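You operate a simulated robot arm through the tools that you are given. There is no shell and no other tool.

The job below is to be done with a simulated robot arm. You get a single attempt, and the scene is never put back.

Task
Stand the long yellow-banded bolt in the yellow-banded split holder, close both halves and slide the ring up. Set down upright: what you pick out.

It is judged by the outcome, as a careful person would: the job done as asked, and still so three seconds after it is handed in. It fails if anything else is knocked over, pushed out of place, dropped, spilled or broken.

Robot
A 7-joint arm with a three-finger gripper, fixed in place. Base frame: the origin is at the foot of the arm, x ahead of it, y to its left, z up; the work surface is at about z = 860. Units: mm, degrees, N and s.
Its first joint turns from -166.0 to 166.0 degrees. Payload 2.69 kg.
The tool frame sits at the grasp point between the pads (the TCP): z along the fingers, y along the line on which they close. The tips reach 30 mm beyond it. The gripper opens to 128 mm. The gripper's body begins 117 mm behind the TCP.
Orientation is told as [roll, pitch, yaw] about the base's x, y, z axes, in that order, counted from this pose: with the fingers straight down and closing along the base's y, the tool's x points along the base's -x, its y along +y and its z along -z.

Tools
- The arm moves only by the tool apply_moves. Its argument "steps" is a list of rows, each an object (a shift or turn left out is 0, a gripper value left out holds the last) with "dp": the shift along the tool's x, y, z in units of 20 mm (1.0 is 20 mm), a list of three; "dr": the turn, a rotation vector about the tool's x, y, z in units of 6 degrees (1.0 is 6 degrees), a list of three; "gripper": the gripper command, from -1 (fully open) to 1 (shut), values between in proportion. In form: [{"dp": [tx, ty, tz], "dr": [wx, wy, wz], "gripper": gripper}, ...]. A call has 1 to 20 rows; each row shifts and turns the commanded pose from where the row before left it, along the tool's axes as they then stand. A call with a number of a shift or a turn outside -1 to 1 is refused whole. Rows are played at 5 a second. More than 50 mm and 8.6 degrees between two rows, or a gripper value outside its range, and nothing of the call is played. A pose out of reach is approached as far as the arm can. The call stops where the force on the tool passes 90 N (or 10 N more than at its start, if that is more) or the arm is blocked; 0.2 s more then pass. The fingers move at their own pace and stop on an object; they squeeze with about 36 N. The grip force told is the motor's: it shows also when the fingers shut on nothing. Time passes only in rows, and 0.2 s behind the last, so rows that do not move let the fingers close. It gives the time, the measured TCP pose, the force on the tool (base axes), the opening and the grip force at its end, in the units of the frame above (readings bear some noise), with the torque about the TCP (base axes, N m) and any sound that the robot's microphone picked up.
- Cameras (640 x 400 px; columns grow to the right, rows downward): "scene" is fixed at [50.2, 499.4, 1645.4]; the picture's right is [0.20, -0.98, 0.00], its down [-0.74, -0.15, -0.65] and it looks along [0.64, 0.13, -0.76] (base axes); focal length 351 px, centre (320, 200). "wrist" rides on the gripper at [58, 54, -131] in the tool frame; the picture's right is [-0.68, 0.74, 0.00], its down [-0.62, -0.57, -0.55] and it looks along [-0.40, -0.37, 0.84] (tool axes); focal length 234 px, centre (320, 200).
- snapshot(camera): a new picture of that camera. It takes no simulated time.
- lift_body(by): slides the trunk up (or, below 0, down) by that many mm; the arm rides with it, the base frame stays. It gives what a move gives, with no picture.
- point_at(camera, pixels): there is no depth. For up to 12 entries [column, row, z] of the newest picture of that camera ("zoom" is the newest enlarged one), the place [x, y] in the base frame at which the ray of that pixel passes the height z, good to about 2 mm. It takes no simulated time.
- enlarge(camera, box): a new picture of the part [left, top, right, bottom] of that camera's present view, enlarged. It takes no simulated time.
- sign_off(): hands the job in; it is judged then, once.

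Leave the gripper open and the arm clear of the work at the hand-in unless told otherwise.

The tools are called after ">>>" by a JSON object that holds its "name" and its "arguments". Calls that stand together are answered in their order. apply_moves: Moves the arm, as the interface text tells. Its arguments: {"type":"object","properties":{"steps":{"type":"array","items":{"type":"object","properties":{"dp":{"type":"array","items":{"type":"number"}},"dr":{"type":"array","items":{"type":"number"}},"gripper":{"type":"number"}}}}},"required":["steps"]} The other tools are called the same way: lift_body (by) slides the trunk up or down; snapshot (camera) takes a picture; point_at (camera, pixels) gives the place at which the rays of pixels pass given heights; enlarge (camera, box) takes an enlarged picture of a part of a camera's view; sign_off () hands the job in.

At the start:

```text
t: 0.0
tool_pos: [376.9, 659.8, 1313.2]
tool_rot: [0.1, 0.0, 0.1]
ft_force: [0.1, -0.2, -0.2]
moment: [-0.03, 0.01, -0.03]
grip_width: 127.8
grasp_force: 0.2
trunk travel left (down, up): [-150.0, 200.0]
```

scene: 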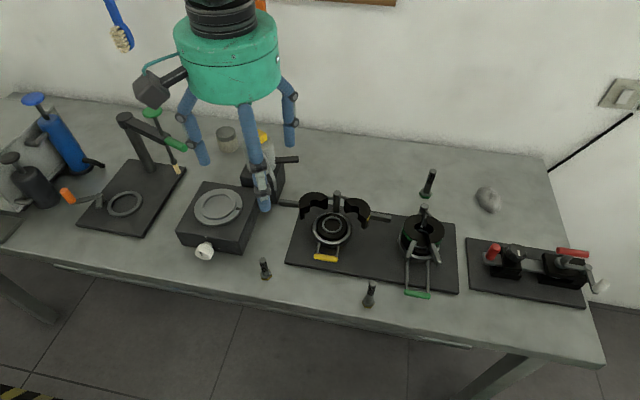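
wrist: 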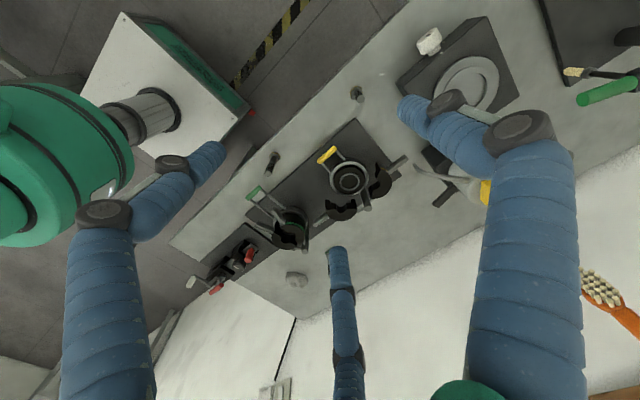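

The table shows two split holders, a yellow-handled one near (330,230) and a green-handled one near (422,240). There are loose bolts near (265,268), (369,293) and (428,183). I'll enlarge these areas to see the bands.

>>> {"name": "enlarge", "arguments": {"camera": "scene", "box": [280, 170, 400, 270]}}

>>> {"name": "enlarge", "arguments": {"camera": "scene", "box": [240, 245, 290, 285]}}

>>> {"name": "enlarge", "arguments": {"camera": "scene", "box": [345, 270, 395, 310]}}

>>> {"name": "enlarge", "arguments": {"camera": "scene", "box": [385, 160, 475, 310]}}

```text
4.00 times, centred on (340, 220) of scene
```

zoom: 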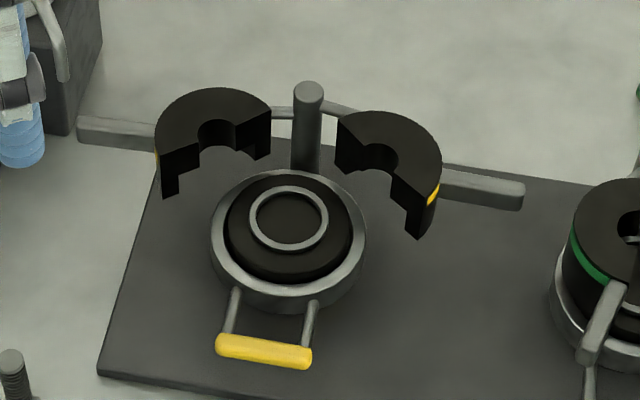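

```text
10.00 times, centred on (265, 265) of scene
```

zoom: 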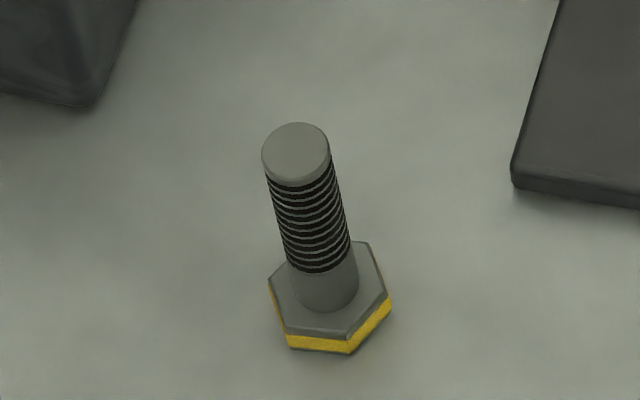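

```text
10.00 times, centred on (370, 290) of scene
```

zoom: 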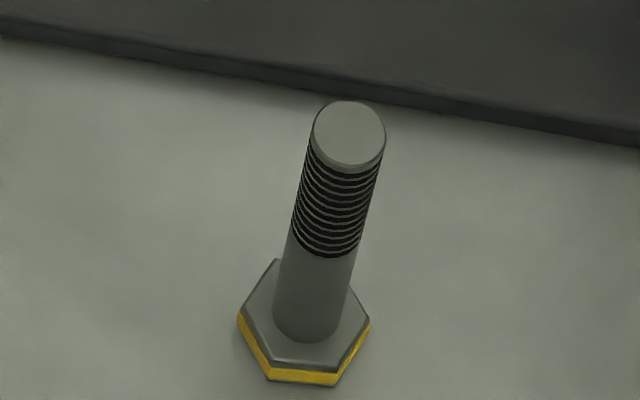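

```text
2.67 times, centred on (430, 235) of scene
```

zoom: 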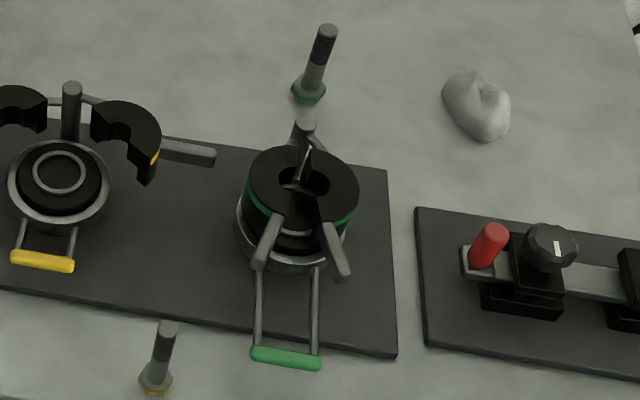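

The bolts at (265,268) and (369,293) both have yellow bands, and the one at (428,183) is green. I'll zoom in on the yellow holder and measure both yellow bolts.

>>> {"name": "enlarge", "arguments": {"camera": "scene", "box": [300, 200, 364, 240]}}

>>> {"name": "enlarge", "arguments": {"camera": "scene", "box": [295, 180, 375, 230]}}

>>> {"name": "enlarge", "arguments": {"camera": "scene", "box": [390, 195, 454, 235]}}

>>> {"name": "enlarge", "arguments": {"camera": "scene", "box": [395, 225, 459, 305]}}

>>> {"name": "enlarge", "arguments": {"camera": "wrist", "box": [240, 120, 420, 260]}}

```text
10.00 times, centred on (332, 220) of scene
```

zoom: 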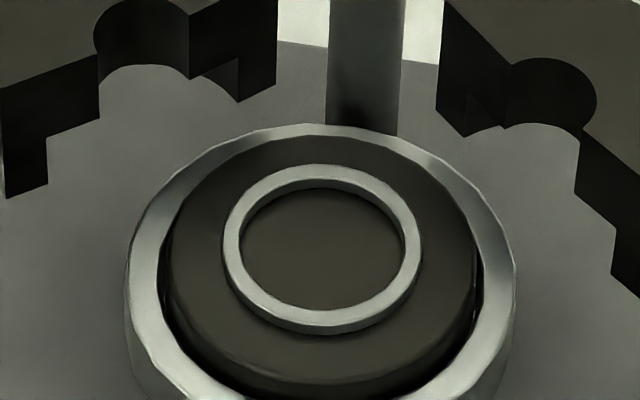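

```text
8.00 times, centred on (335, 205) of scene
```

zoom: 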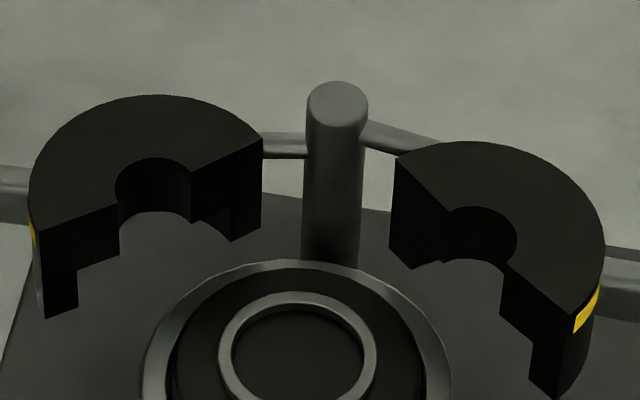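

```text
10.00 times, centred on (422, 215) of scene
```

zoom: 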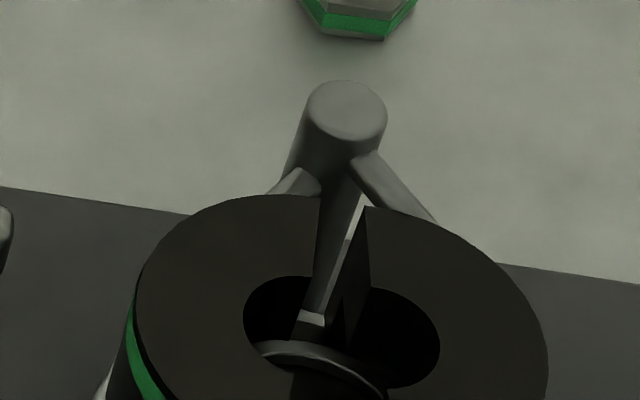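

```text
5.00 times, centred on (427, 265) of scene
```

zoom: 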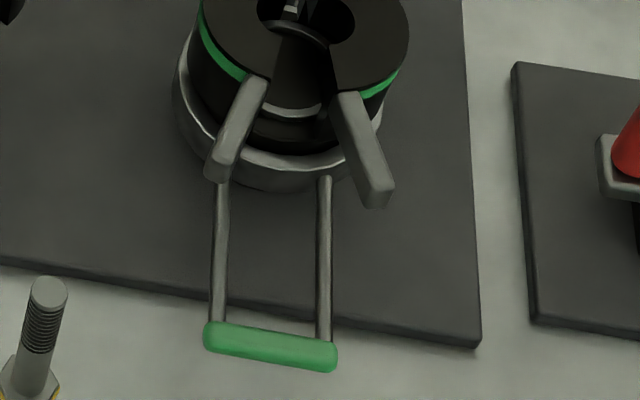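

```text
2.86 times, centred on (330, 190) of wrist
```

zoom: 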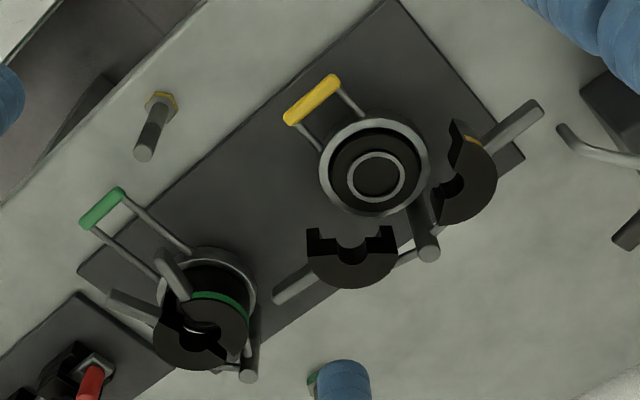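

I'll measure the two yellow bolts. I'm projecting the estimated head centres and shaft tops at several heights, and the rims of the yellow holder.

>>> {"name": "point_at", "arguments": {"camera": "scene", "pixels": [[266.2, 275.5, 860], [262.6, 260.3, 900], [262.6, 260.3, 920], [262.6, 260.3, 940], [262.6, 260.3, 960], [368.3, 303.5, 860], [372.8, 283.3, 900], [372.8, 283.3, 920], [372.8, 283.3, 940], [372.8, 283.3, 960]]}}

>>> {"name": "point_at", "arguments": {"camera": "wrist", "pixels": [[356, 93, 860], [273, 162, 860]]}}

>>> {"name": "enlarge", "arguments": {"camera": "wrist", "box": [335, 72, 383, 112]}}

>>> {"name": "enlarge", "arguments": {"camera": "wrist", "box": [248, 140, 296, 180]}}

```text
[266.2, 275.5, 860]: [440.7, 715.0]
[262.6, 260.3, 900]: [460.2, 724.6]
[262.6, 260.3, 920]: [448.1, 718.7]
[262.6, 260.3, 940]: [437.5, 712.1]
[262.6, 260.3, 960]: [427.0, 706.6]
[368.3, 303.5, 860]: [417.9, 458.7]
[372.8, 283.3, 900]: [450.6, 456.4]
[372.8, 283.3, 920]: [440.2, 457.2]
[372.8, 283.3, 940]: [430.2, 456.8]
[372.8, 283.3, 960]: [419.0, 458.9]
```

```text
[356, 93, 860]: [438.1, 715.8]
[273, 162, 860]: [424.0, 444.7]
```

```text
10.00 times, centred on (359, 92) of wrist
```

zoom: 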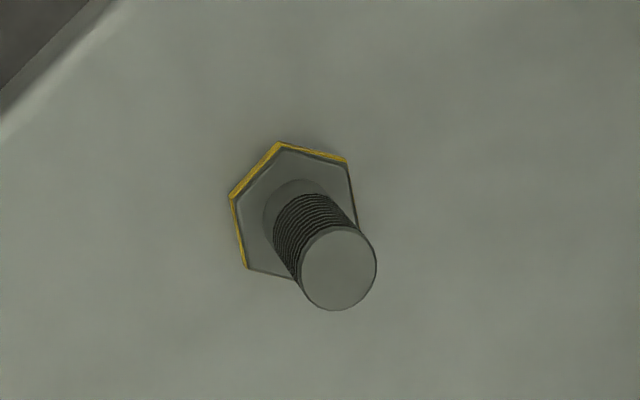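

```text
10.00 times, centred on (272, 160) of wrist
```

zoom: 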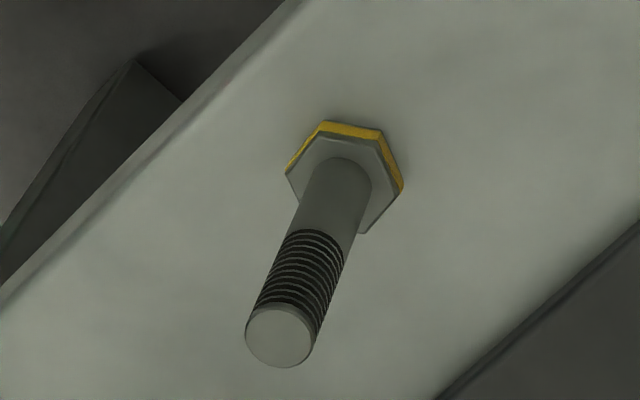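

Bolt A at about (441,715) is 74 mm tall. Bolt B at about (418,459) is about 100 mm tall, so B is the long one. Next I'll locate the yellow holder's parts in the scene view.

>>> {"name": "point_at", "arguments": {"camera": "scene", "pixels": [[332.2, 224.3, 880], [332.2, 224.3, 900], [332.2, 224.3, 920], [336.8, 193, 900], [336.8, 193, 940], [336.8, 193, 960], [325.5, 258, 880], [325.5, 258, 900], [278, 202.5, 920], [390, 217, 920], [280, 263, 865], [460, 293, 865]]}}

>>> {"name": "point_at", "arguments": {"camera": "wrist", "pixels": [[349, 177, 880], [349, 177, 900], [365, 208, 900], [365, 208, 940], [365, 208, 960], [326, 155, 880], [326, 155, 900], [400, 158, 920], [320, 218, 920], [272, 134, 860]]}}

```text
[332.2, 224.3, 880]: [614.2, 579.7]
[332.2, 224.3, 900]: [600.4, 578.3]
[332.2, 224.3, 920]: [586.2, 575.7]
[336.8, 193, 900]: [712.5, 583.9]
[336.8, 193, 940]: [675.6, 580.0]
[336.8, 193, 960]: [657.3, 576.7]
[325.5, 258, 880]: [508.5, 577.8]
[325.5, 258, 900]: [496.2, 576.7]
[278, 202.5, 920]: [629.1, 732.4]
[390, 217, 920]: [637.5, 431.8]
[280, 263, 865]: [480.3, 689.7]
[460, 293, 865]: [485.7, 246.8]
```

```text
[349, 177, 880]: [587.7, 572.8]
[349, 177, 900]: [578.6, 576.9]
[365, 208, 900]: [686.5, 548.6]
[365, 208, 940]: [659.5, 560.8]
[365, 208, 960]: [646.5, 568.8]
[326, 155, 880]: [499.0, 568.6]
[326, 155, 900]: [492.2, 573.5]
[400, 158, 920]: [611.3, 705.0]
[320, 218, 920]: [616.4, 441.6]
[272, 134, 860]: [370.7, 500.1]
```

The holder's centre is near (600,577), its post near (660,576) and its handle bar near (500,577). I'll look at the gripper, then move to a closer view of the holder.

>>> {"name": "enlarge", "arguments": {"camera": "scene", "box": [120, 0, 320, 220]}}

>>> {"name": "apply_moves", "arguments": {"steps": [{"dp": [-0.64, 0.025, 1.0], "gripper": -1}, {"dp": [-0.64, 0.025, 1.0]}, {"dp": [-0.64, 0.025, 1.0]}, {"dp": [-0.64, 0.025, 1.0]}, {"dp": [-0.64, 0.025, 1.0]}, {"dp": [-0.64, 0.025, 1.0]}, {"dp": [-0.64, 0.025, 1.0]}, {"dp": [-0.64, 0.025, 1.0]}, {"dp": [-0.64, 0.025, 1.0]}, {"dp": [-0.64, 0.025, 1.0]}]}}

>>> {"name": "snapshot", "arguments": {"camera": "wrist"}}

>>> {"name": "snapshot", "arguments": {"camera": "scene"}}

```text
1.82 times, centred on (220, 110) of scene
```

zoom: 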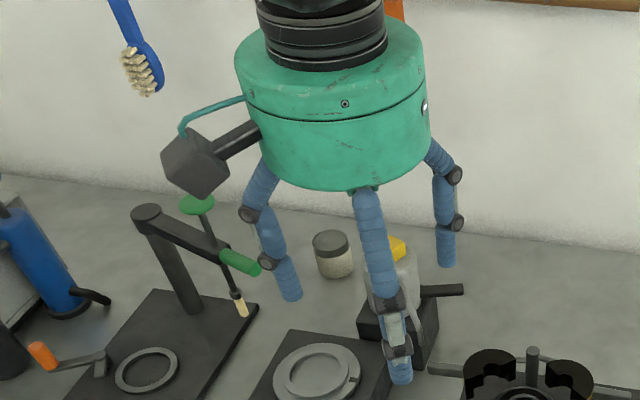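

```text
t: 2.2
tool_pos: [505.1, 664.8, 1113.0]
tool_rot: [0.0, 0.0, 0.0]
ft_force: [-0.5, 0.1, 0.0]
moment: [0.01, 0.03, 0.01]
grip_width: 127.8
grasp_force: 0.2
trunk travel left (down, up): [-150.0, 200.0]
```

```text
taken
```

wrist: 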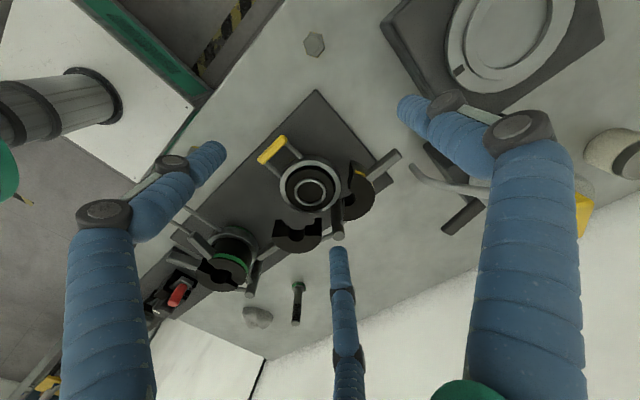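

```text
taken
```

scene: 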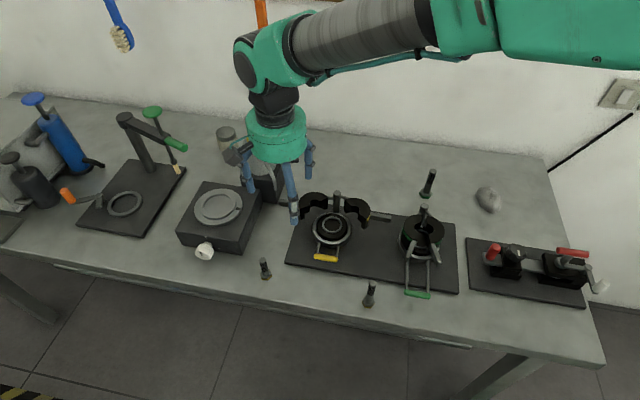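

The wrist view shows three blue fingers, but the text says two. Before I get near anything I'll half-close and then shut the gripper here in free space to see how they move.

>>> {"name": "apply_moves", "arguments": {"steps": [{"gripper": 0.5}, {"gripper": 0.5}, {"gripper": 0.5}]}}

>>> {"name": "snapshot", "arguments": {"camera": "wrist"}}

>>> {"name": "enlarge", "arguments": {"camera": "scene", "box": [210, 90, 350, 230]}}

>>> {"name": "apply_moves", "arguments": {"steps": [{"gripper": 1}, {"gripper": 1}, {"gripper": 1}, {"gripper": 1}]}}

>>> {"name": "snapshot", "arguments": {"camera": "wrist"}}

>>> {"name": "enlarge", "arguments": {"camera": "scene", "box": [210, 90, 350, 230]}}

```text
t: 3.0
tool_pos: [505.0, 665.6, 1112.1]
tool_rot: [0.1, 0.0, 0.0]
ft_force: [0.2, 0.5, -0.3]
moment: [-0.01, 0.04, -0.03]
grip_width: 31.8
grasp_force: 0.2
trunk travel left (down, up): [-150.0, 200.0]
```

```text
taken
```

wrist: 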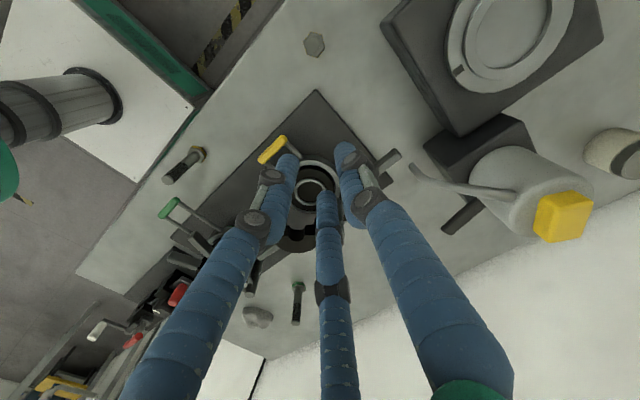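

```text
2.86 times, centred on (280, 160) of scene
```

zoom: 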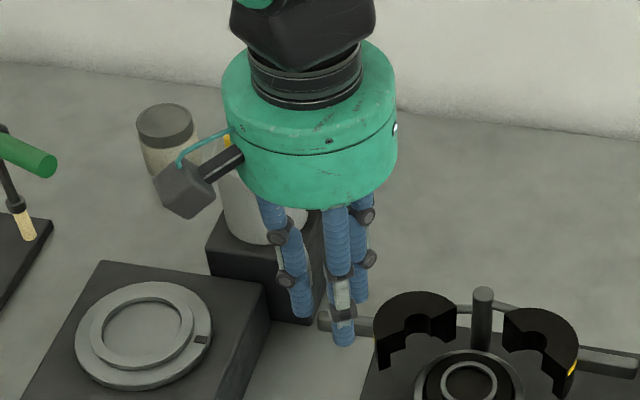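

```text
t: 4.0
tool_pos: [504.4, 665.5, 1113.7]
tool_rot: [0.1, 0.0, 0.0]
ft_force: [1.2, -0.8, 0.2]
moment: [-0.02, -0.01, 0.01]
grip_width: 2.0
grasp_force: 31.0
trunk travel left (down, up): [-150.0, 200.0]
```

```text
taken
```

wrist: 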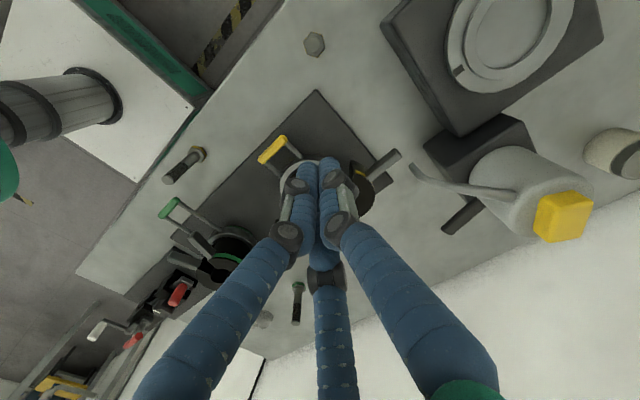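

```text
2.86 times, centred on (280, 160) of scene
```

zoom: 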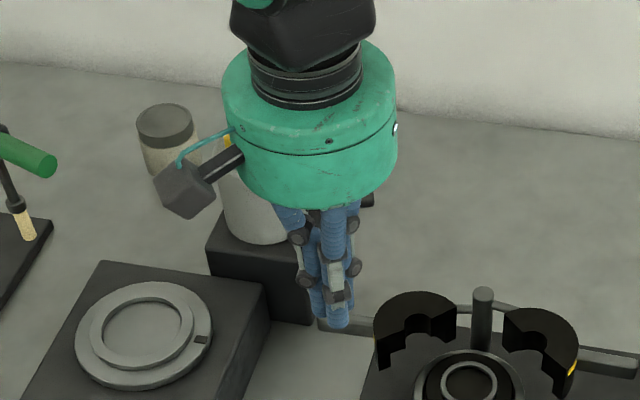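

The fingers converge on the TCP and the reported widths match. I'll open again and enlarge the wrist view of the holder.

>>> {"name": "apply_moves", "arguments": {"steps": [{"gripper": -1}, {"gripper": -1}, {"gripper": -1}, {"gripper": -1}]}}

>>> {"name": "enlarge", "arguments": {"camera": "wrist", "box": [240, 110, 416, 250]}}

>>> {"name": "enlarge", "arguments": {"camera": "wrist", "box": [140, 190, 268, 300]}}

```text
t: 5.0
tool_pos: [504.3, 666.0, 1112.4]
tool_rot: [0.0, 0.0, 0.0]
ft_force: [0.1, -0.5, 0.1]
moment: [0.0, -0.01, -0.01]
grip_width: 128.0
grasp_force: 0.1
trunk travel left (down, up): [-150.0, 200.0]
```

```text
2.86 times, centred on (328, 180) of wrist
```

zoom: 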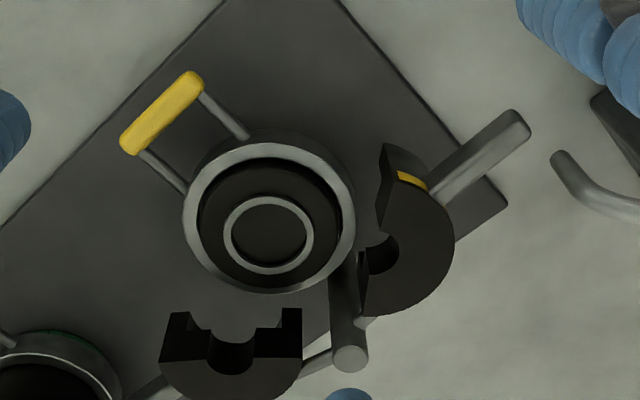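

```text
3.64 times, centred on (204, 245) of wrist
```

zoom: 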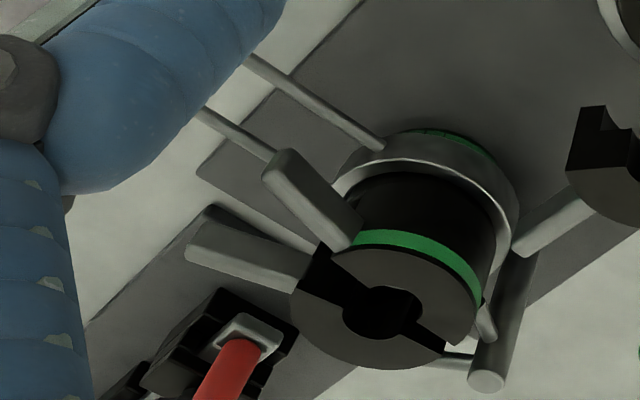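

I'll triangulate the holder's features, taking a fresh wrist snapshot and then projecting the rim centre, post top and handle bar.

>>> {"name": "snapshot", "arguments": {"camera": "wrist"}}

>>> {"name": "point_at", "arguments": {"camera": "wrist", "pixels": [[309.8, 192.6, 880], [309.8, 192.6, 900], [309.8, 192.6, 920], [338.5, 235.3, 940], [338.5, 235.3, 960], [338.5, 235.3, 980], [272.7, 149.5, 870], [272.7, 149.5, 890], [272.7, 149.5, 910], [309.8, 186, 880], [309.8, 186, 900]]}}

>>> {"name": "enlarge", "arguments": {"camera": "scene", "box": [290, 200, 380, 270]}}

```text
taken
```

wrist: 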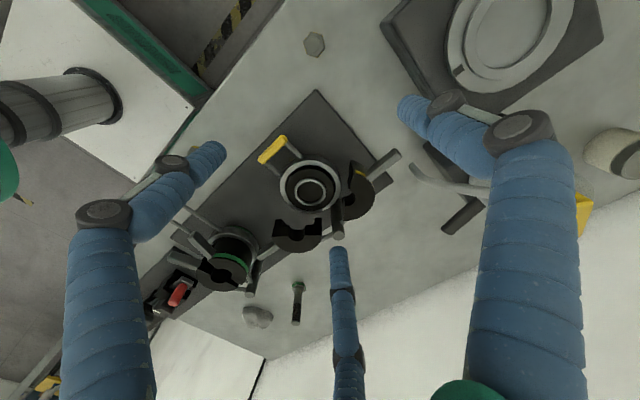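

```text
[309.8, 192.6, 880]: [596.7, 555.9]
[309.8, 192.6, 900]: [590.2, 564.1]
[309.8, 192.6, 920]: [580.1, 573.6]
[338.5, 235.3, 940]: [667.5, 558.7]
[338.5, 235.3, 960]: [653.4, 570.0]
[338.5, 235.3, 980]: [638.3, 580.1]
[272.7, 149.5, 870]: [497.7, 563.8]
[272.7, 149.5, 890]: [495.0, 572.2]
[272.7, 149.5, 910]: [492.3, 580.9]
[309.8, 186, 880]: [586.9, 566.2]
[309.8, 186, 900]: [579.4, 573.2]
```

```text
5.71 times, centred on (335, 235) of scene
```

zoom: 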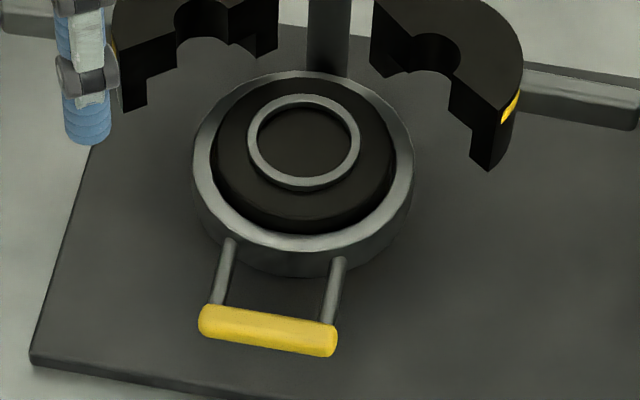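

The holder centre is near (581,575), with the rim top at z≈926. The post top is near (646,576,971) and the handle bar near (495,576,900). Next I'll fly above the long bolt B near (418,459) to refine its position.

>>> {"name": "apply_moves", "arguments": {"steps": [{"dp": [0.395, -0.941, 0.241]}, {"dp": [0.395, -0.941, 0.241]}, {"dp": [0.395, -0.941, 0.241]}, {"dp": [0.395, -0.941, 0.241]}, {"dp": [0.395, -0.941, 0.241]}, {"dp": [0.395, -0.941, 0.241]}, {"dp": [0.395, -0.941, 0.241]}, {"dp": [0.395, -0.941, 0.241]}, {"dp": [0.395, -0.941, 0.241]}, {"dp": [0.395, -0.941, 0.241]}, {"dp": [0.395, -0.941, 0.241]}]}}

>>> {"name": "snapshot", "arguments": {"camera": "wrist"}}

>>> {"name": "snapshot", "arguments": {"camera": "scene"}}

```text
t: 7.4
tool_pos: [417.1, 458.5, 1059.3]
tool_rot: [0.0, 0.0, 0.1]
ft_force: [0.3, 1.1, 0.1]
moment: [-0.01, 0.01, 0.04]
grip_width: 127.8
grasp_force: 0.0
trunk travel left (down, up): [-150.0, 200.0]
```

```text
taken
```

wrist: 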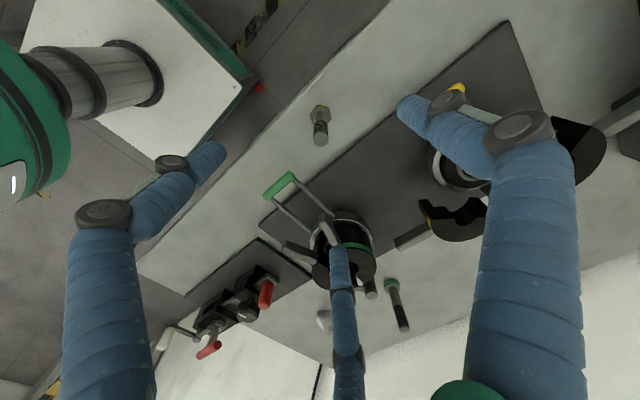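

```text
taken
```

scene: 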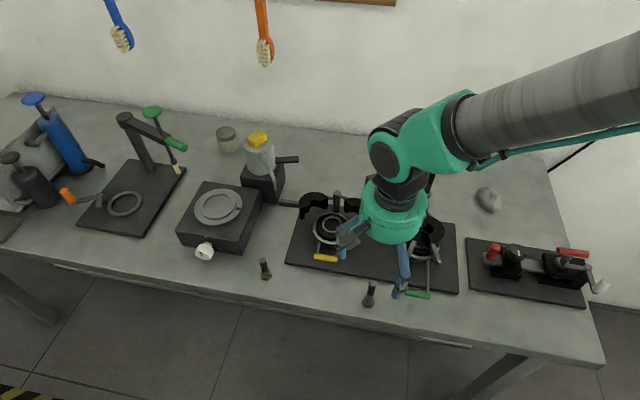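

In this wrist view bolt B is near (320,125). I'll enlarge it and project its top and base.

>>> {"name": "enlarge", "arguments": {"camera": "wrist", "box": [296, 95, 344, 155]}}

>>> {"name": "enlarge", "arguments": {"camera": "scene", "box": [345, 270, 395, 310]}}

```text
6.67 times, centred on (320, 125) of wrist
```

zoom: 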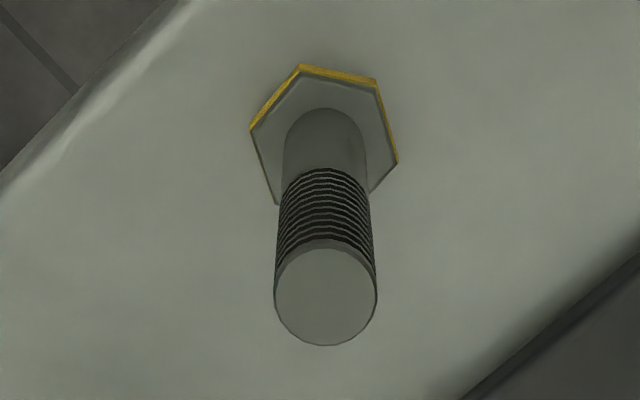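

```text
10.00 times, centred on (370, 290) of scene
```

zoom: 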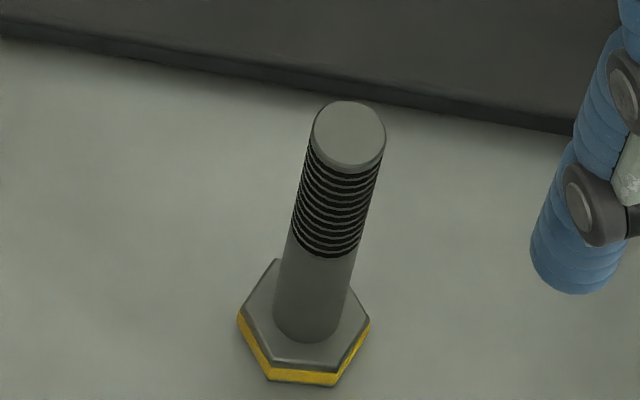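

I'll project the bolt top at pixel (320.9,139.1) and head centre at (320.6,115.3) from the wrist camera, and the top from the scene.

>>> {"name": "point_at", "arguments": {"camera": "wrist", "pixels": [[320.9, 139.1, 950], [320.9, 139.1, 960], [320.9, 139.1, 970], [320.6, 115.3, 860], [320.6, 115.3, 870], [320.6, 115.3, 880]]}}

>>> {"name": "point_at", "arguments": {"camera": "scene", "pixels": [[372.8, 283.3, 950], [372.8, 283.3, 960], [372.8, 283.3, 970], [368.4, 301.5, 870], [368.4, 301.5, 880], [332.0, 228.0, 880], [332.0, 228.0, 900]]}}

```text
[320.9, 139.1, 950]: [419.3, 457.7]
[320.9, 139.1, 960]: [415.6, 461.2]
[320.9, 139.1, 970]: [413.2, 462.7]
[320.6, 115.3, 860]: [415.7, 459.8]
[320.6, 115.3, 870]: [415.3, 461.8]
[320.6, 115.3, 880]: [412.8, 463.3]
```

```text
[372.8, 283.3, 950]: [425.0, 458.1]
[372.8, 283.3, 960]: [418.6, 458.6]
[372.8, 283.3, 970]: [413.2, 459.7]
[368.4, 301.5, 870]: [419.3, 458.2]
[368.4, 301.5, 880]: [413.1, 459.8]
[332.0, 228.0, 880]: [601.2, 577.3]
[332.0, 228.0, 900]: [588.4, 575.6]
```

Bolt B is at (417,459.5) with its top at about z=960. I'll descend 116 mm to TCP z≈943 and close on the upper shank.

>>> {"name": "apply_moves", "arguments": {"steps": [{"dp": [0, 0.05, 0.97]}, {"dp": [0, 0, 0.97]}, {"dp": [0, 0, 0.97]}, {"dp": [0, 0, 0.97]}, {"dp": [0, 0, 0.97]}, {"dp": [0, 0, 0.95]}]}}

>>> {"name": "snapshot", "arguments": {"camera": "wrist"}}

>>> {"name": "enlarge", "arguments": {"camera": "scene", "box": [320, 210, 440, 310]}}

```text
t: 8.8
tool_pos: [417.2, 459.6, 942.4]
tool_rot: [0.0, 0.0, -0.1]
ft_force: [-0.7, -0.1, -0.7]
moment: [0.02, -0.04, 0.02]
grip_width: 127.9
grasp_force: 0.1
trunk travel left (down, up): [-150.0, 200.0]
```

```text
taken
```

wrist: 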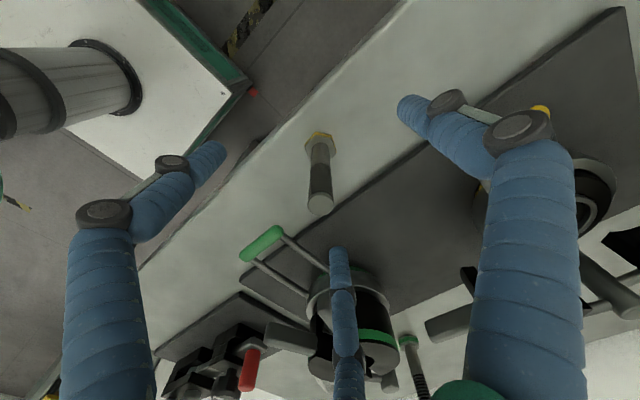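

```text
4.00 times, centred on (380, 260) of scene
```

zoom: 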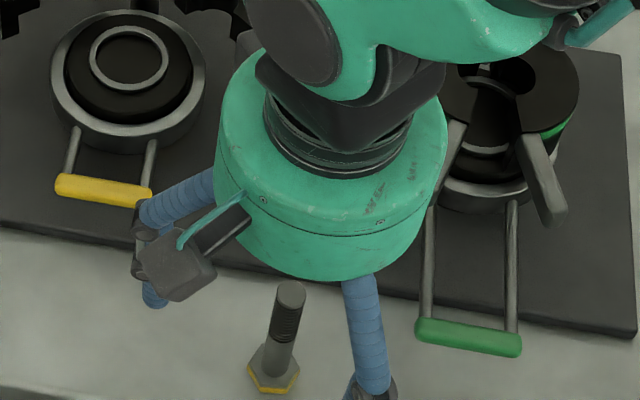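

The bolt top is at (320,205), where it should be with the TCP on its axis. Closing the gripper.

>>> {"name": "apply_moves", "arguments": {"steps": [{"gripper": 0.5}, {"gripper": 1}, {"gripper": 1}, {"gripper": 1}, {"gripper": 1}]}}

>>> {"name": "snapshot", "arguments": {"camera": "wrist"}}

```text
t: 10.0
tool_pos: [418.0, 459.1, 944.6]
tool_rot: [0.0, 0.1, 0.1]
ft_force: [0.4, -0.9, -0.7]
moment: [0.01, -0.01, 0.01]
grip_width: 15.0
grasp_force: 35.6
trunk travel left (down, up): [-150.0, 200.0]
```

```text
taken
```

wrist: 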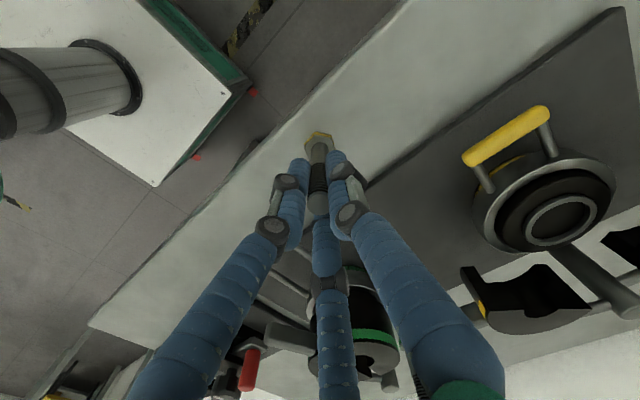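

Gripped at 15 mm. This low view also shows the holder's rim near (562,221), so I'll check its position from here before lifting.

>>> {"name": "enlarge", "arguments": {"camera": "wrist", "box": [440, 80, 640, 280]}}

>>> {"name": "point_at", "arguments": {"camera": "wrist", "pixels": [[562, 221, 910], [562, 221, 920], [562, 221, 930], [562, 221, 940]]}}

>>> {"name": "apply_moves", "arguments": {"steps": [{"dp": [0, 0, -0.3]}, {"dp": [0, 0, -0.7]}, {"dp": [0, 0, -1]}, {"dp": [0, 0, -1]}, {"dp": [0, 0, -1]}, {"dp": [0, 0, -1]}, {"dp": [0, 0, -1]}]}}

>>> {"name": "enlarge", "arguments": {"camera": "scene", "box": [320, 190, 440, 290]}}

```text
2.00 times, centred on (540, 180) of wrist
```

zoom: 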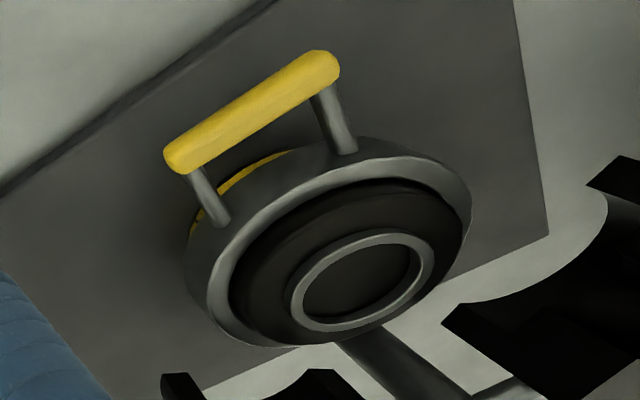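

```text
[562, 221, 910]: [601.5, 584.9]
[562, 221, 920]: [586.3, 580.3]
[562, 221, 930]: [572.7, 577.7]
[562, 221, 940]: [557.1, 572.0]
```

```text
t: 11.6
tool_pos: [417.7, 460.4, 1065.1]
tool_rot: [-0.1, 0.0, -0.1]
ft_force: [-1.5, -0.2, -2.3]
moment: [0.0, -0.02, 0.03]
grip_width: 15.2
grasp_force: 36.2
trunk travel left (down, up): [-150.0, 200.0]
```

```text
4.00 times, centred on (380, 240) of scene
```

zoom: 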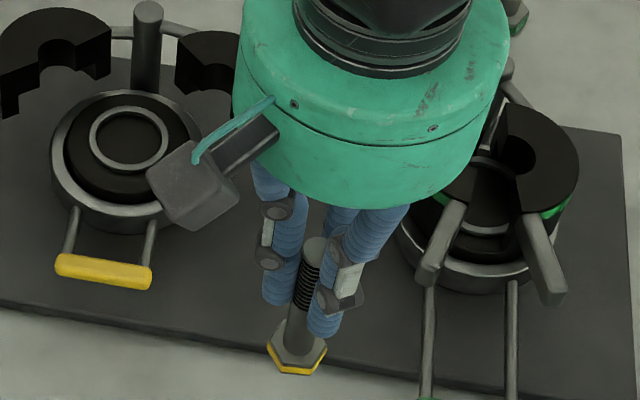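

The bolt hangs upright in the grip. Now I'll move it over the holder centre near (581,576), keeping the height.

>>> {"name": "apply_moves", "arguments": {"steps": [{"dp": [-0.4, 0.28, -0.3]}, {"dp": [-0.82, 0.58, -0.2]}, {"dp": [-0.82, 0.58, 0]}, {"dp": [-0.82, 0.58, 0]}, {"dp": [-0.82, 0.58, 0]}, {"dp": [-0.82, 0.58, 0]}, {"dp": [-0.82, 0.58, 0]}, {"dp": [-0.82, 0.58, 0]}, {"dp": [-0.82, 0.58, 0]}, {"dp": [-0.82, 0.58, 0]}, {"dp": [-0.4, 0.28, 0]}, {"dp": [0, 0, 0]}]}}

>>> {"name": "snapshot", "arguments": {"camera": "wrist"}}

>>> {"name": "snapshot", "arguments": {"camera": "scene"}}

>>> {"name": "enlarge", "arguments": {"camera": "scene", "box": [280, 170, 400, 270]}}

```text
t: 14.2
tool_pos: [581.7, 574.6, 1075.0]
tool_rot: [0.0, 0.0, 0.1]
ft_force: [-0.4, -0.4, -2.0]
moment: [0.0, -0.01, -0.03]
grip_width: 14.9
grasp_force: 36.3
trunk travel left (down, up): [-150.0, 200.0]
```

```text
taken
```

wrist: 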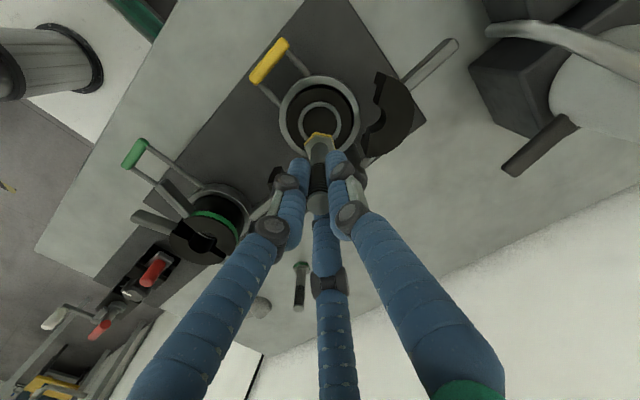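

```text
taken
```

scene: 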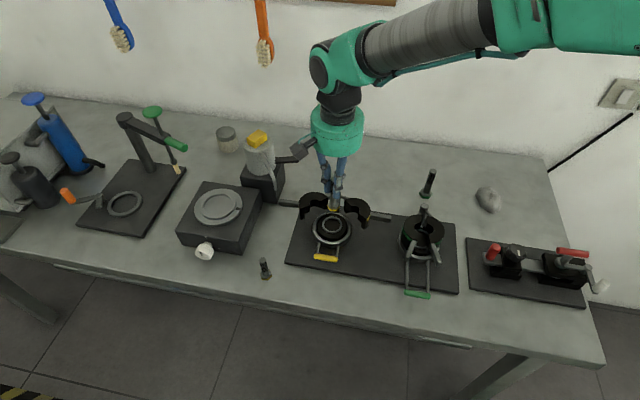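

```text
4.00 times, centred on (340, 220) of scene
```

zoom: 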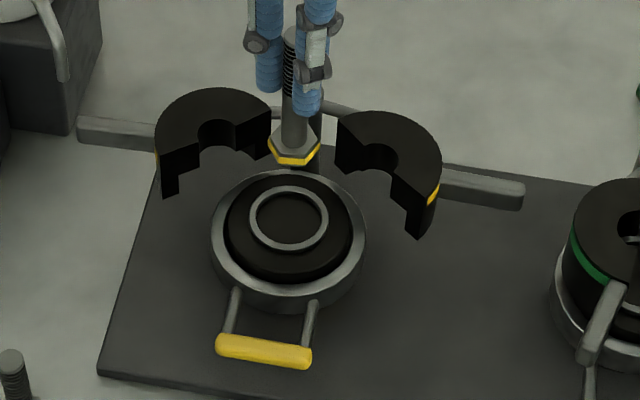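

The bolt is above the holder. I'll enlarge the wrist view to measure the rim under it and check the alignment.

>>> {"name": "enlarge", "arguments": {"camera": "wrist", "box": [270, 65, 370, 165]}}

>>> {"name": "point_at", "arguments": {"camera": "wrist", "pixels": [[321.5, 120, 900], [321.5, 120, 920], [321.5, 120, 925], [321.5, 120, 930], [319, 111, 895]]}}

>>> {"name": "point_at", "arguments": {"camera": "scene", "pixels": [[332.2, 224.3, 915], [332.2, 224.3, 925], [332.2, 224.3, 930], [333.5, 208.5, 990]]}}

```text
4.00 times, centred on (320, 115) of wrist
```

zoom: 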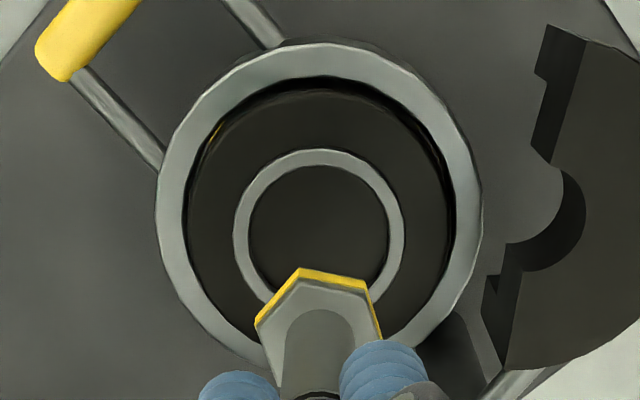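

```text
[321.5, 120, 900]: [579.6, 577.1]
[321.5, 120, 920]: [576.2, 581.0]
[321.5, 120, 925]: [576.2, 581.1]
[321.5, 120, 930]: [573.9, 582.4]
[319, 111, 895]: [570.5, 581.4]
```

```text
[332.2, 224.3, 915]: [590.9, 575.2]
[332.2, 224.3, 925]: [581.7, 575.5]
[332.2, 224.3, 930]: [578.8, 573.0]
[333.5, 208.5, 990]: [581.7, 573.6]
```

Reading the rim ellipse more carefully, its centre is at wrist pixel (319.6,123.8). I'll project that.

>>> {"name": "point_at", "arguments": {"camera": "wrist", "pixels": [[319.6, 123.8, 900], [319.6, 123.8, 910], [319.6, 123.8, 915], [319.6, 123.8, 920], [319.6, 123.8, 922], [319.6, 123.8, 925], [319.6, 123.8, 928], [319.6, 123.8, 930], [319.6, 123.8, 940]]}}

>>> {"name": "point_at", "arguments": {"camera": "scene", "pixels": [[332.2, 224.2, 900], [332.2, 224.2, 910], [332.2, 224.2, 915], [332.2, 224.2, 920], [332.2, 224.2, 922], [332.2, 224.2, 925], [332.2, 224.2, 928], [332.2, 224.2, 930], [332.2, 224.2, 940]]}}

```text
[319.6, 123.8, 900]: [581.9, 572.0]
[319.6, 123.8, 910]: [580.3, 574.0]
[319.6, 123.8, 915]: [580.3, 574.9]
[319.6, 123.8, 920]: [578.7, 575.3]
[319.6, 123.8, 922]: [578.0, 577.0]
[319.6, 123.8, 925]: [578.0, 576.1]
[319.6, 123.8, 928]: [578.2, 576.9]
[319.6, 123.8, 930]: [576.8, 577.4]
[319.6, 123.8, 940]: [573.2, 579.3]
```

```text
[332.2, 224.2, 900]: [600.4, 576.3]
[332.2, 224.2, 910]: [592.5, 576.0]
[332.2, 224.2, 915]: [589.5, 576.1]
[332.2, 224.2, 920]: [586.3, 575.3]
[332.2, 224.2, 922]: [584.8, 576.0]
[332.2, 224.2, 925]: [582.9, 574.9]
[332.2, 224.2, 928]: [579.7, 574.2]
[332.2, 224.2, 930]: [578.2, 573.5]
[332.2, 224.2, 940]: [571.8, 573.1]
```

The rim centre is near (579,575.7) with its top at about z=927. I'll correct by about −2.2 mm in x and +1 mm in y. Then I'll lower to TCP z≈1016, leaving the bolt bottom just above the rim, and check.

>>> {"name": "apply_moves", "arguments": {"steps": [{"dp": [0.11, 0.05, 0.5]}, {"dp": [0, 0, 0.8]}, {"dp": [0, 0, 0.8]}, {"dp": [0, 0, 0.6]}, {"dp": [0, 0, 0.3]}, {"dp": [0, 0, 0]}]}}

>>> {"name": "enlarge", "arguments": {"camera": "wrist", "box": [270, 85, 370, 185]}}

>>> {"name": "enlarge", "arguments": {"camera": "scene", "box": [300, 185, 370, 245]}}

```text
t: 15.6
tool_pos: [578.5, 576.6, 1013.3]
tool_rot: [-0.1, -0.1, -0.1]
ft_force: [0.0, 0.0, -2.4]
moment: [-0.01, -0.02, -0.01]
grip_width: 14.9
grasp_force: 35.9
trunk travel left (down, up): [-150.0, 200.0]
```

```text
4.00 times, centred on (320, 135) of wrist
```

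zoom: 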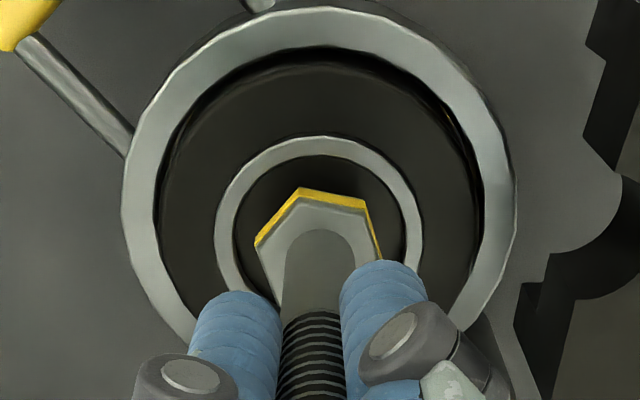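

```text
6.67 times, centred on (335, 215) of scene
```

zoom: 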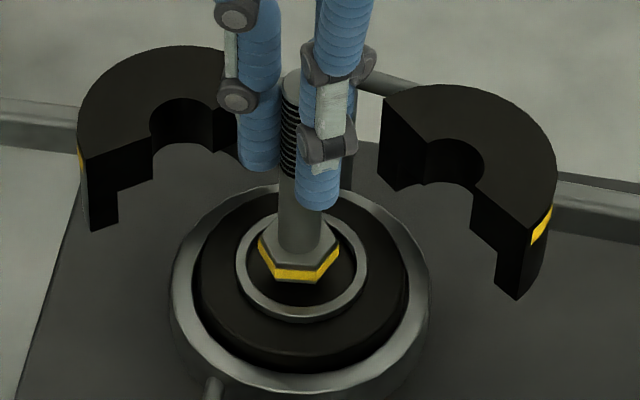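

The head hangs centred within the rim. I'll lower in small steps and watch the force.

>>> {"name": "apply_moves", "arguments": {"steps": [{"dp": [0, 0, 0.1]}, {"dp": [0, 0, 0.1]}, {"dp": [0, 0, 0]}]}}

>>> {"name": "apply_moves", "arguments": {"steps": [{"dp": [0, 0, 0.1]}, {"dp": [0, 0, 0]}]}}

>>> {"name": "enlarge", "arguments": {"camera": "scene", "box": [300, 185, 370, 245]}}

```text
t: 16.4
tool_pos: [579.7, 576.2, 1010.1]
tool_rot: [0.1, 0.0, 0.0]
ft_force: [-1.0, 0.7, -2.4]
moment: [0.0, -0.02, 0.03]
grip_width: 15.1
grasp_force: 36.0
trunk travel left (down, up): [-150.0, 200.0]
```

```text
t: 17.0
tool_pos: [578.7, 577.4, 1008.2]
tool_rot: [0.0, 0.0, -0.1]
ft_force: [0.0, 0.1, -2.3]
moment: [0.01, 0.0, -0.05]
grip_width: 14.9
grasp_force: 35.9
trunk travel left (down, up): [-150.0, 200.0]
```

```text
6.67 times, centred on (335, 215) of scene
```

zoom: 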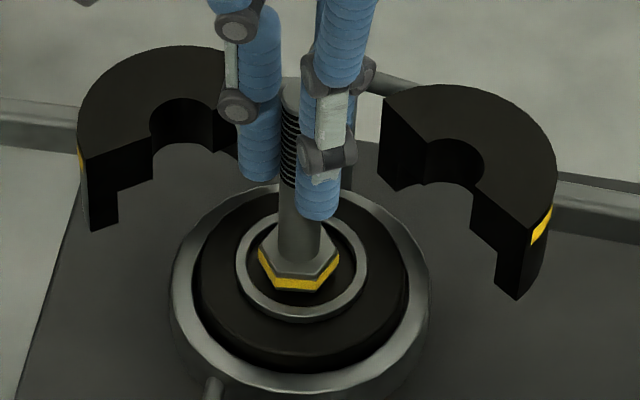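

No contact yet. I'll keep lowering in 1.5–2 mm steps.

>>> {"name": "apply_moves", "arguments": {"steps": [{"dp": [0, 0, 0.08]}, {"dp": [0, 0, 0]}]}}

>>> {"name": "apply_moves", "arguments": {"steps": [{"dp": [0, 0, 0.08]}, {"dp": [0, 0, 0]}]}}

>>> {"name": "apply_moves", "arguments": {"steps": [{"dp": [0, 0, 0.08]}, {"dp": [0, 0, 0]}]}}

```text
t: 17.6
tool_pos: [579.3, 575.7, 1006.1]
tool_rot: [0.0, 0.0, 0.0]
ft_force: [0.1, 0.6, -2.2]
moment: [0.02, -0.01, -0.04]
grip_width: 14.4
grasp_force: 36.1
trunk travel left (down, up): [-150.0, 200.0]
```

```text
t: 18.2
tool_pos: [580.4, 577.1, 1005.6]
tool_rot: [0.1, 0.1, 0.0]
ft_force: [-0.2, -0.7, -1.9]
moment: [-0.03, -0.02, -0.02]
grip_width: 15.1
grasp_force: 36.1
trunk travel left (down, up): [-150.0, 200.0]
```

```text
t: 18.8
tool_pos: [579.1, 576.0, 1004.7]
tool_rot: [0.1, -0.1, 0.0]
ft_force: [-1.6, -0.8, 9.5]
moment: [-0.15, 0.26, 0.02]
grip_width: 14.8
grasp_force: 36.4
trunk travel left (down, up): [-150.0, 200.0]
```

Contact: the force rose by about 12 N with the bolt bottom near z≈921, which is inside the recess. I'll check it visually before releasing.

>>> {"name": "enlarge", "arguments": {"camera": "scene", "box": [310, 200, 360, 240]}}

>>> {"name": "enlarge", "arguments": {"camera": "wrist", "box": [280, 95, 360, 165]}}

```text
10.00 times, centred on (335, 220) of scene
```

zoom: 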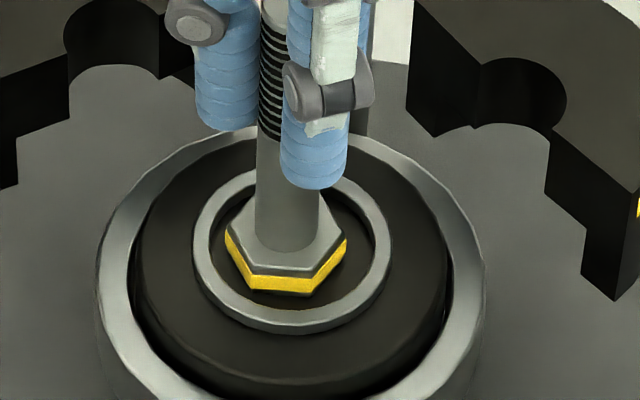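

```text
5.71 times, centred on (320, 130) of wrist
```

zoom: 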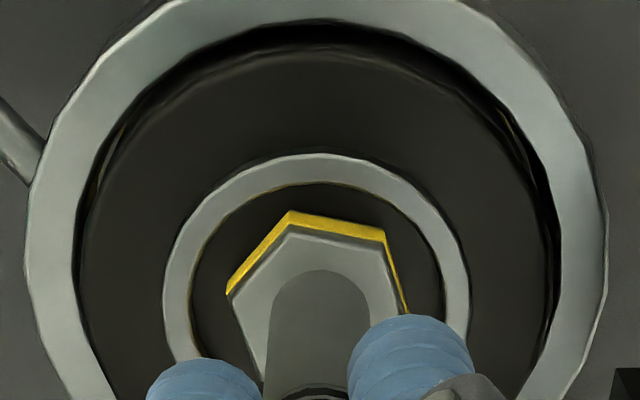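

The bolt sits in the recess, about 1 mm off centre. I'll ease up 0.6 mm, open gently to about 50 mm, then rise straight up.

>>> {"name": "apply_moves", "arguments": {"steps": [{"dp": [0, 0, -0.03]}, {"gripper": 0.6}, {"gripper": 0.3}, {"gripper": 0.2}, {"gripper": 0.2}]}}

>>> {"name": "enlarge", "arguments": {"camera": "scene", "box": [300, 170, 370, 240]}}

```text
t: 20.0
tool_pos: [579.3, 576.0, 1005.1]
tool_rot: [0.0, 0.0, 0.0]
ft_force: [-0.1, 0.4, 0.1]
moment: [0.0, 0.01, 0.0]
grip_width: 51.2
grasp_force: 0.1
trunk travel left (down, up): [-150.0, 200.0]
```

```text
5.71 times, centred on (335, 205) of scene
```

zoom: 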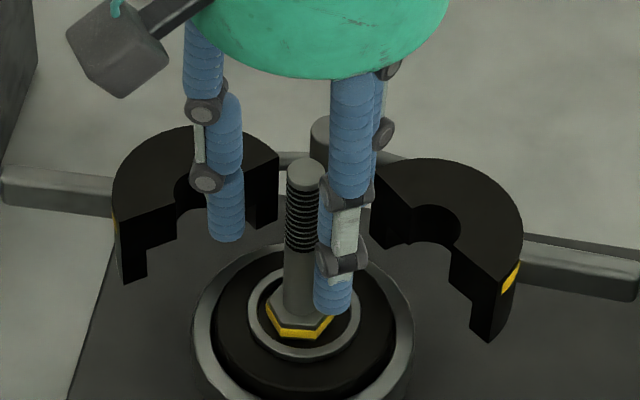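

The bolt stands on its own. Rising straight up.

>>> {"name": "apply_moves", "arguments": {"steps": [{"dp": [0, 0, -0.5]}, {"dp": [0, 0, -1]}, {"dp": [0, 0, -1]}, {"dp": [0, 0, -1]}, {"dp": [0, 0, -1]}, {"dp": [0, 0, -1]}, {"dp": [0, 0, -1]}, {"dp": [0, 0, -1]}]}}

>>> {"name": "snapshot", "arguments": {"camera": "scene"}}

>>> {"name": "snapshot", "arguments": {"camera": "wrist"}}

>>> {"name": "enlarge", "arguments": {"camera": "scene", "box": [270, 170, 400, 270]}}

```text
t: 21.8
tool_pos: [577.7, 577.3, 1156.0]
tool_rot: [0.0, 0.0, 0.0]
ft_force: [0.1, 0.0, 0.4]
moment: [-0.05, 0.01, -0.01]
grip_width: 51.3
grasp_force: 0.1
trunk travel left (down, up): [-150.0, 200.0]
```

```text
taken
```

scene: 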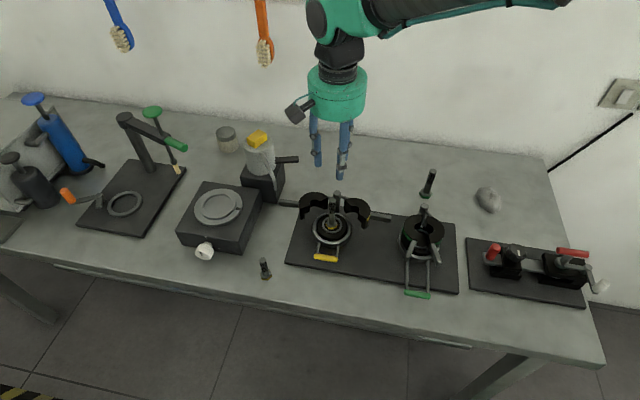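

```text
taken
```

wrist: 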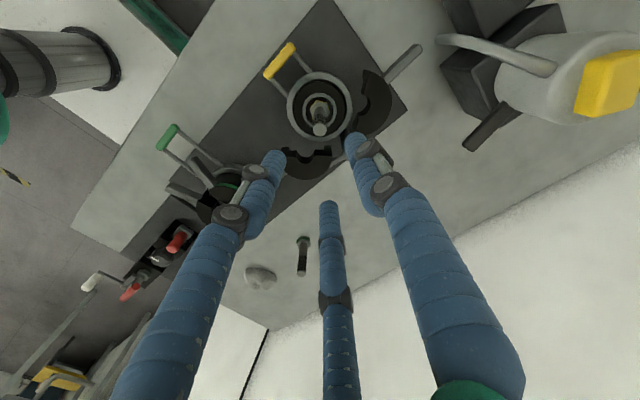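

```text
4.00 times, centred on (335, 220) of scene
```

zoom: 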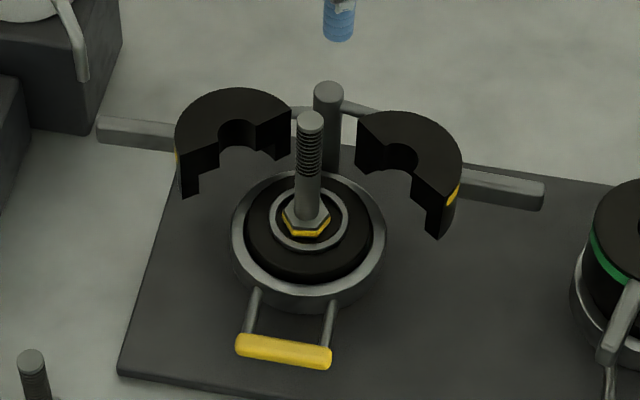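

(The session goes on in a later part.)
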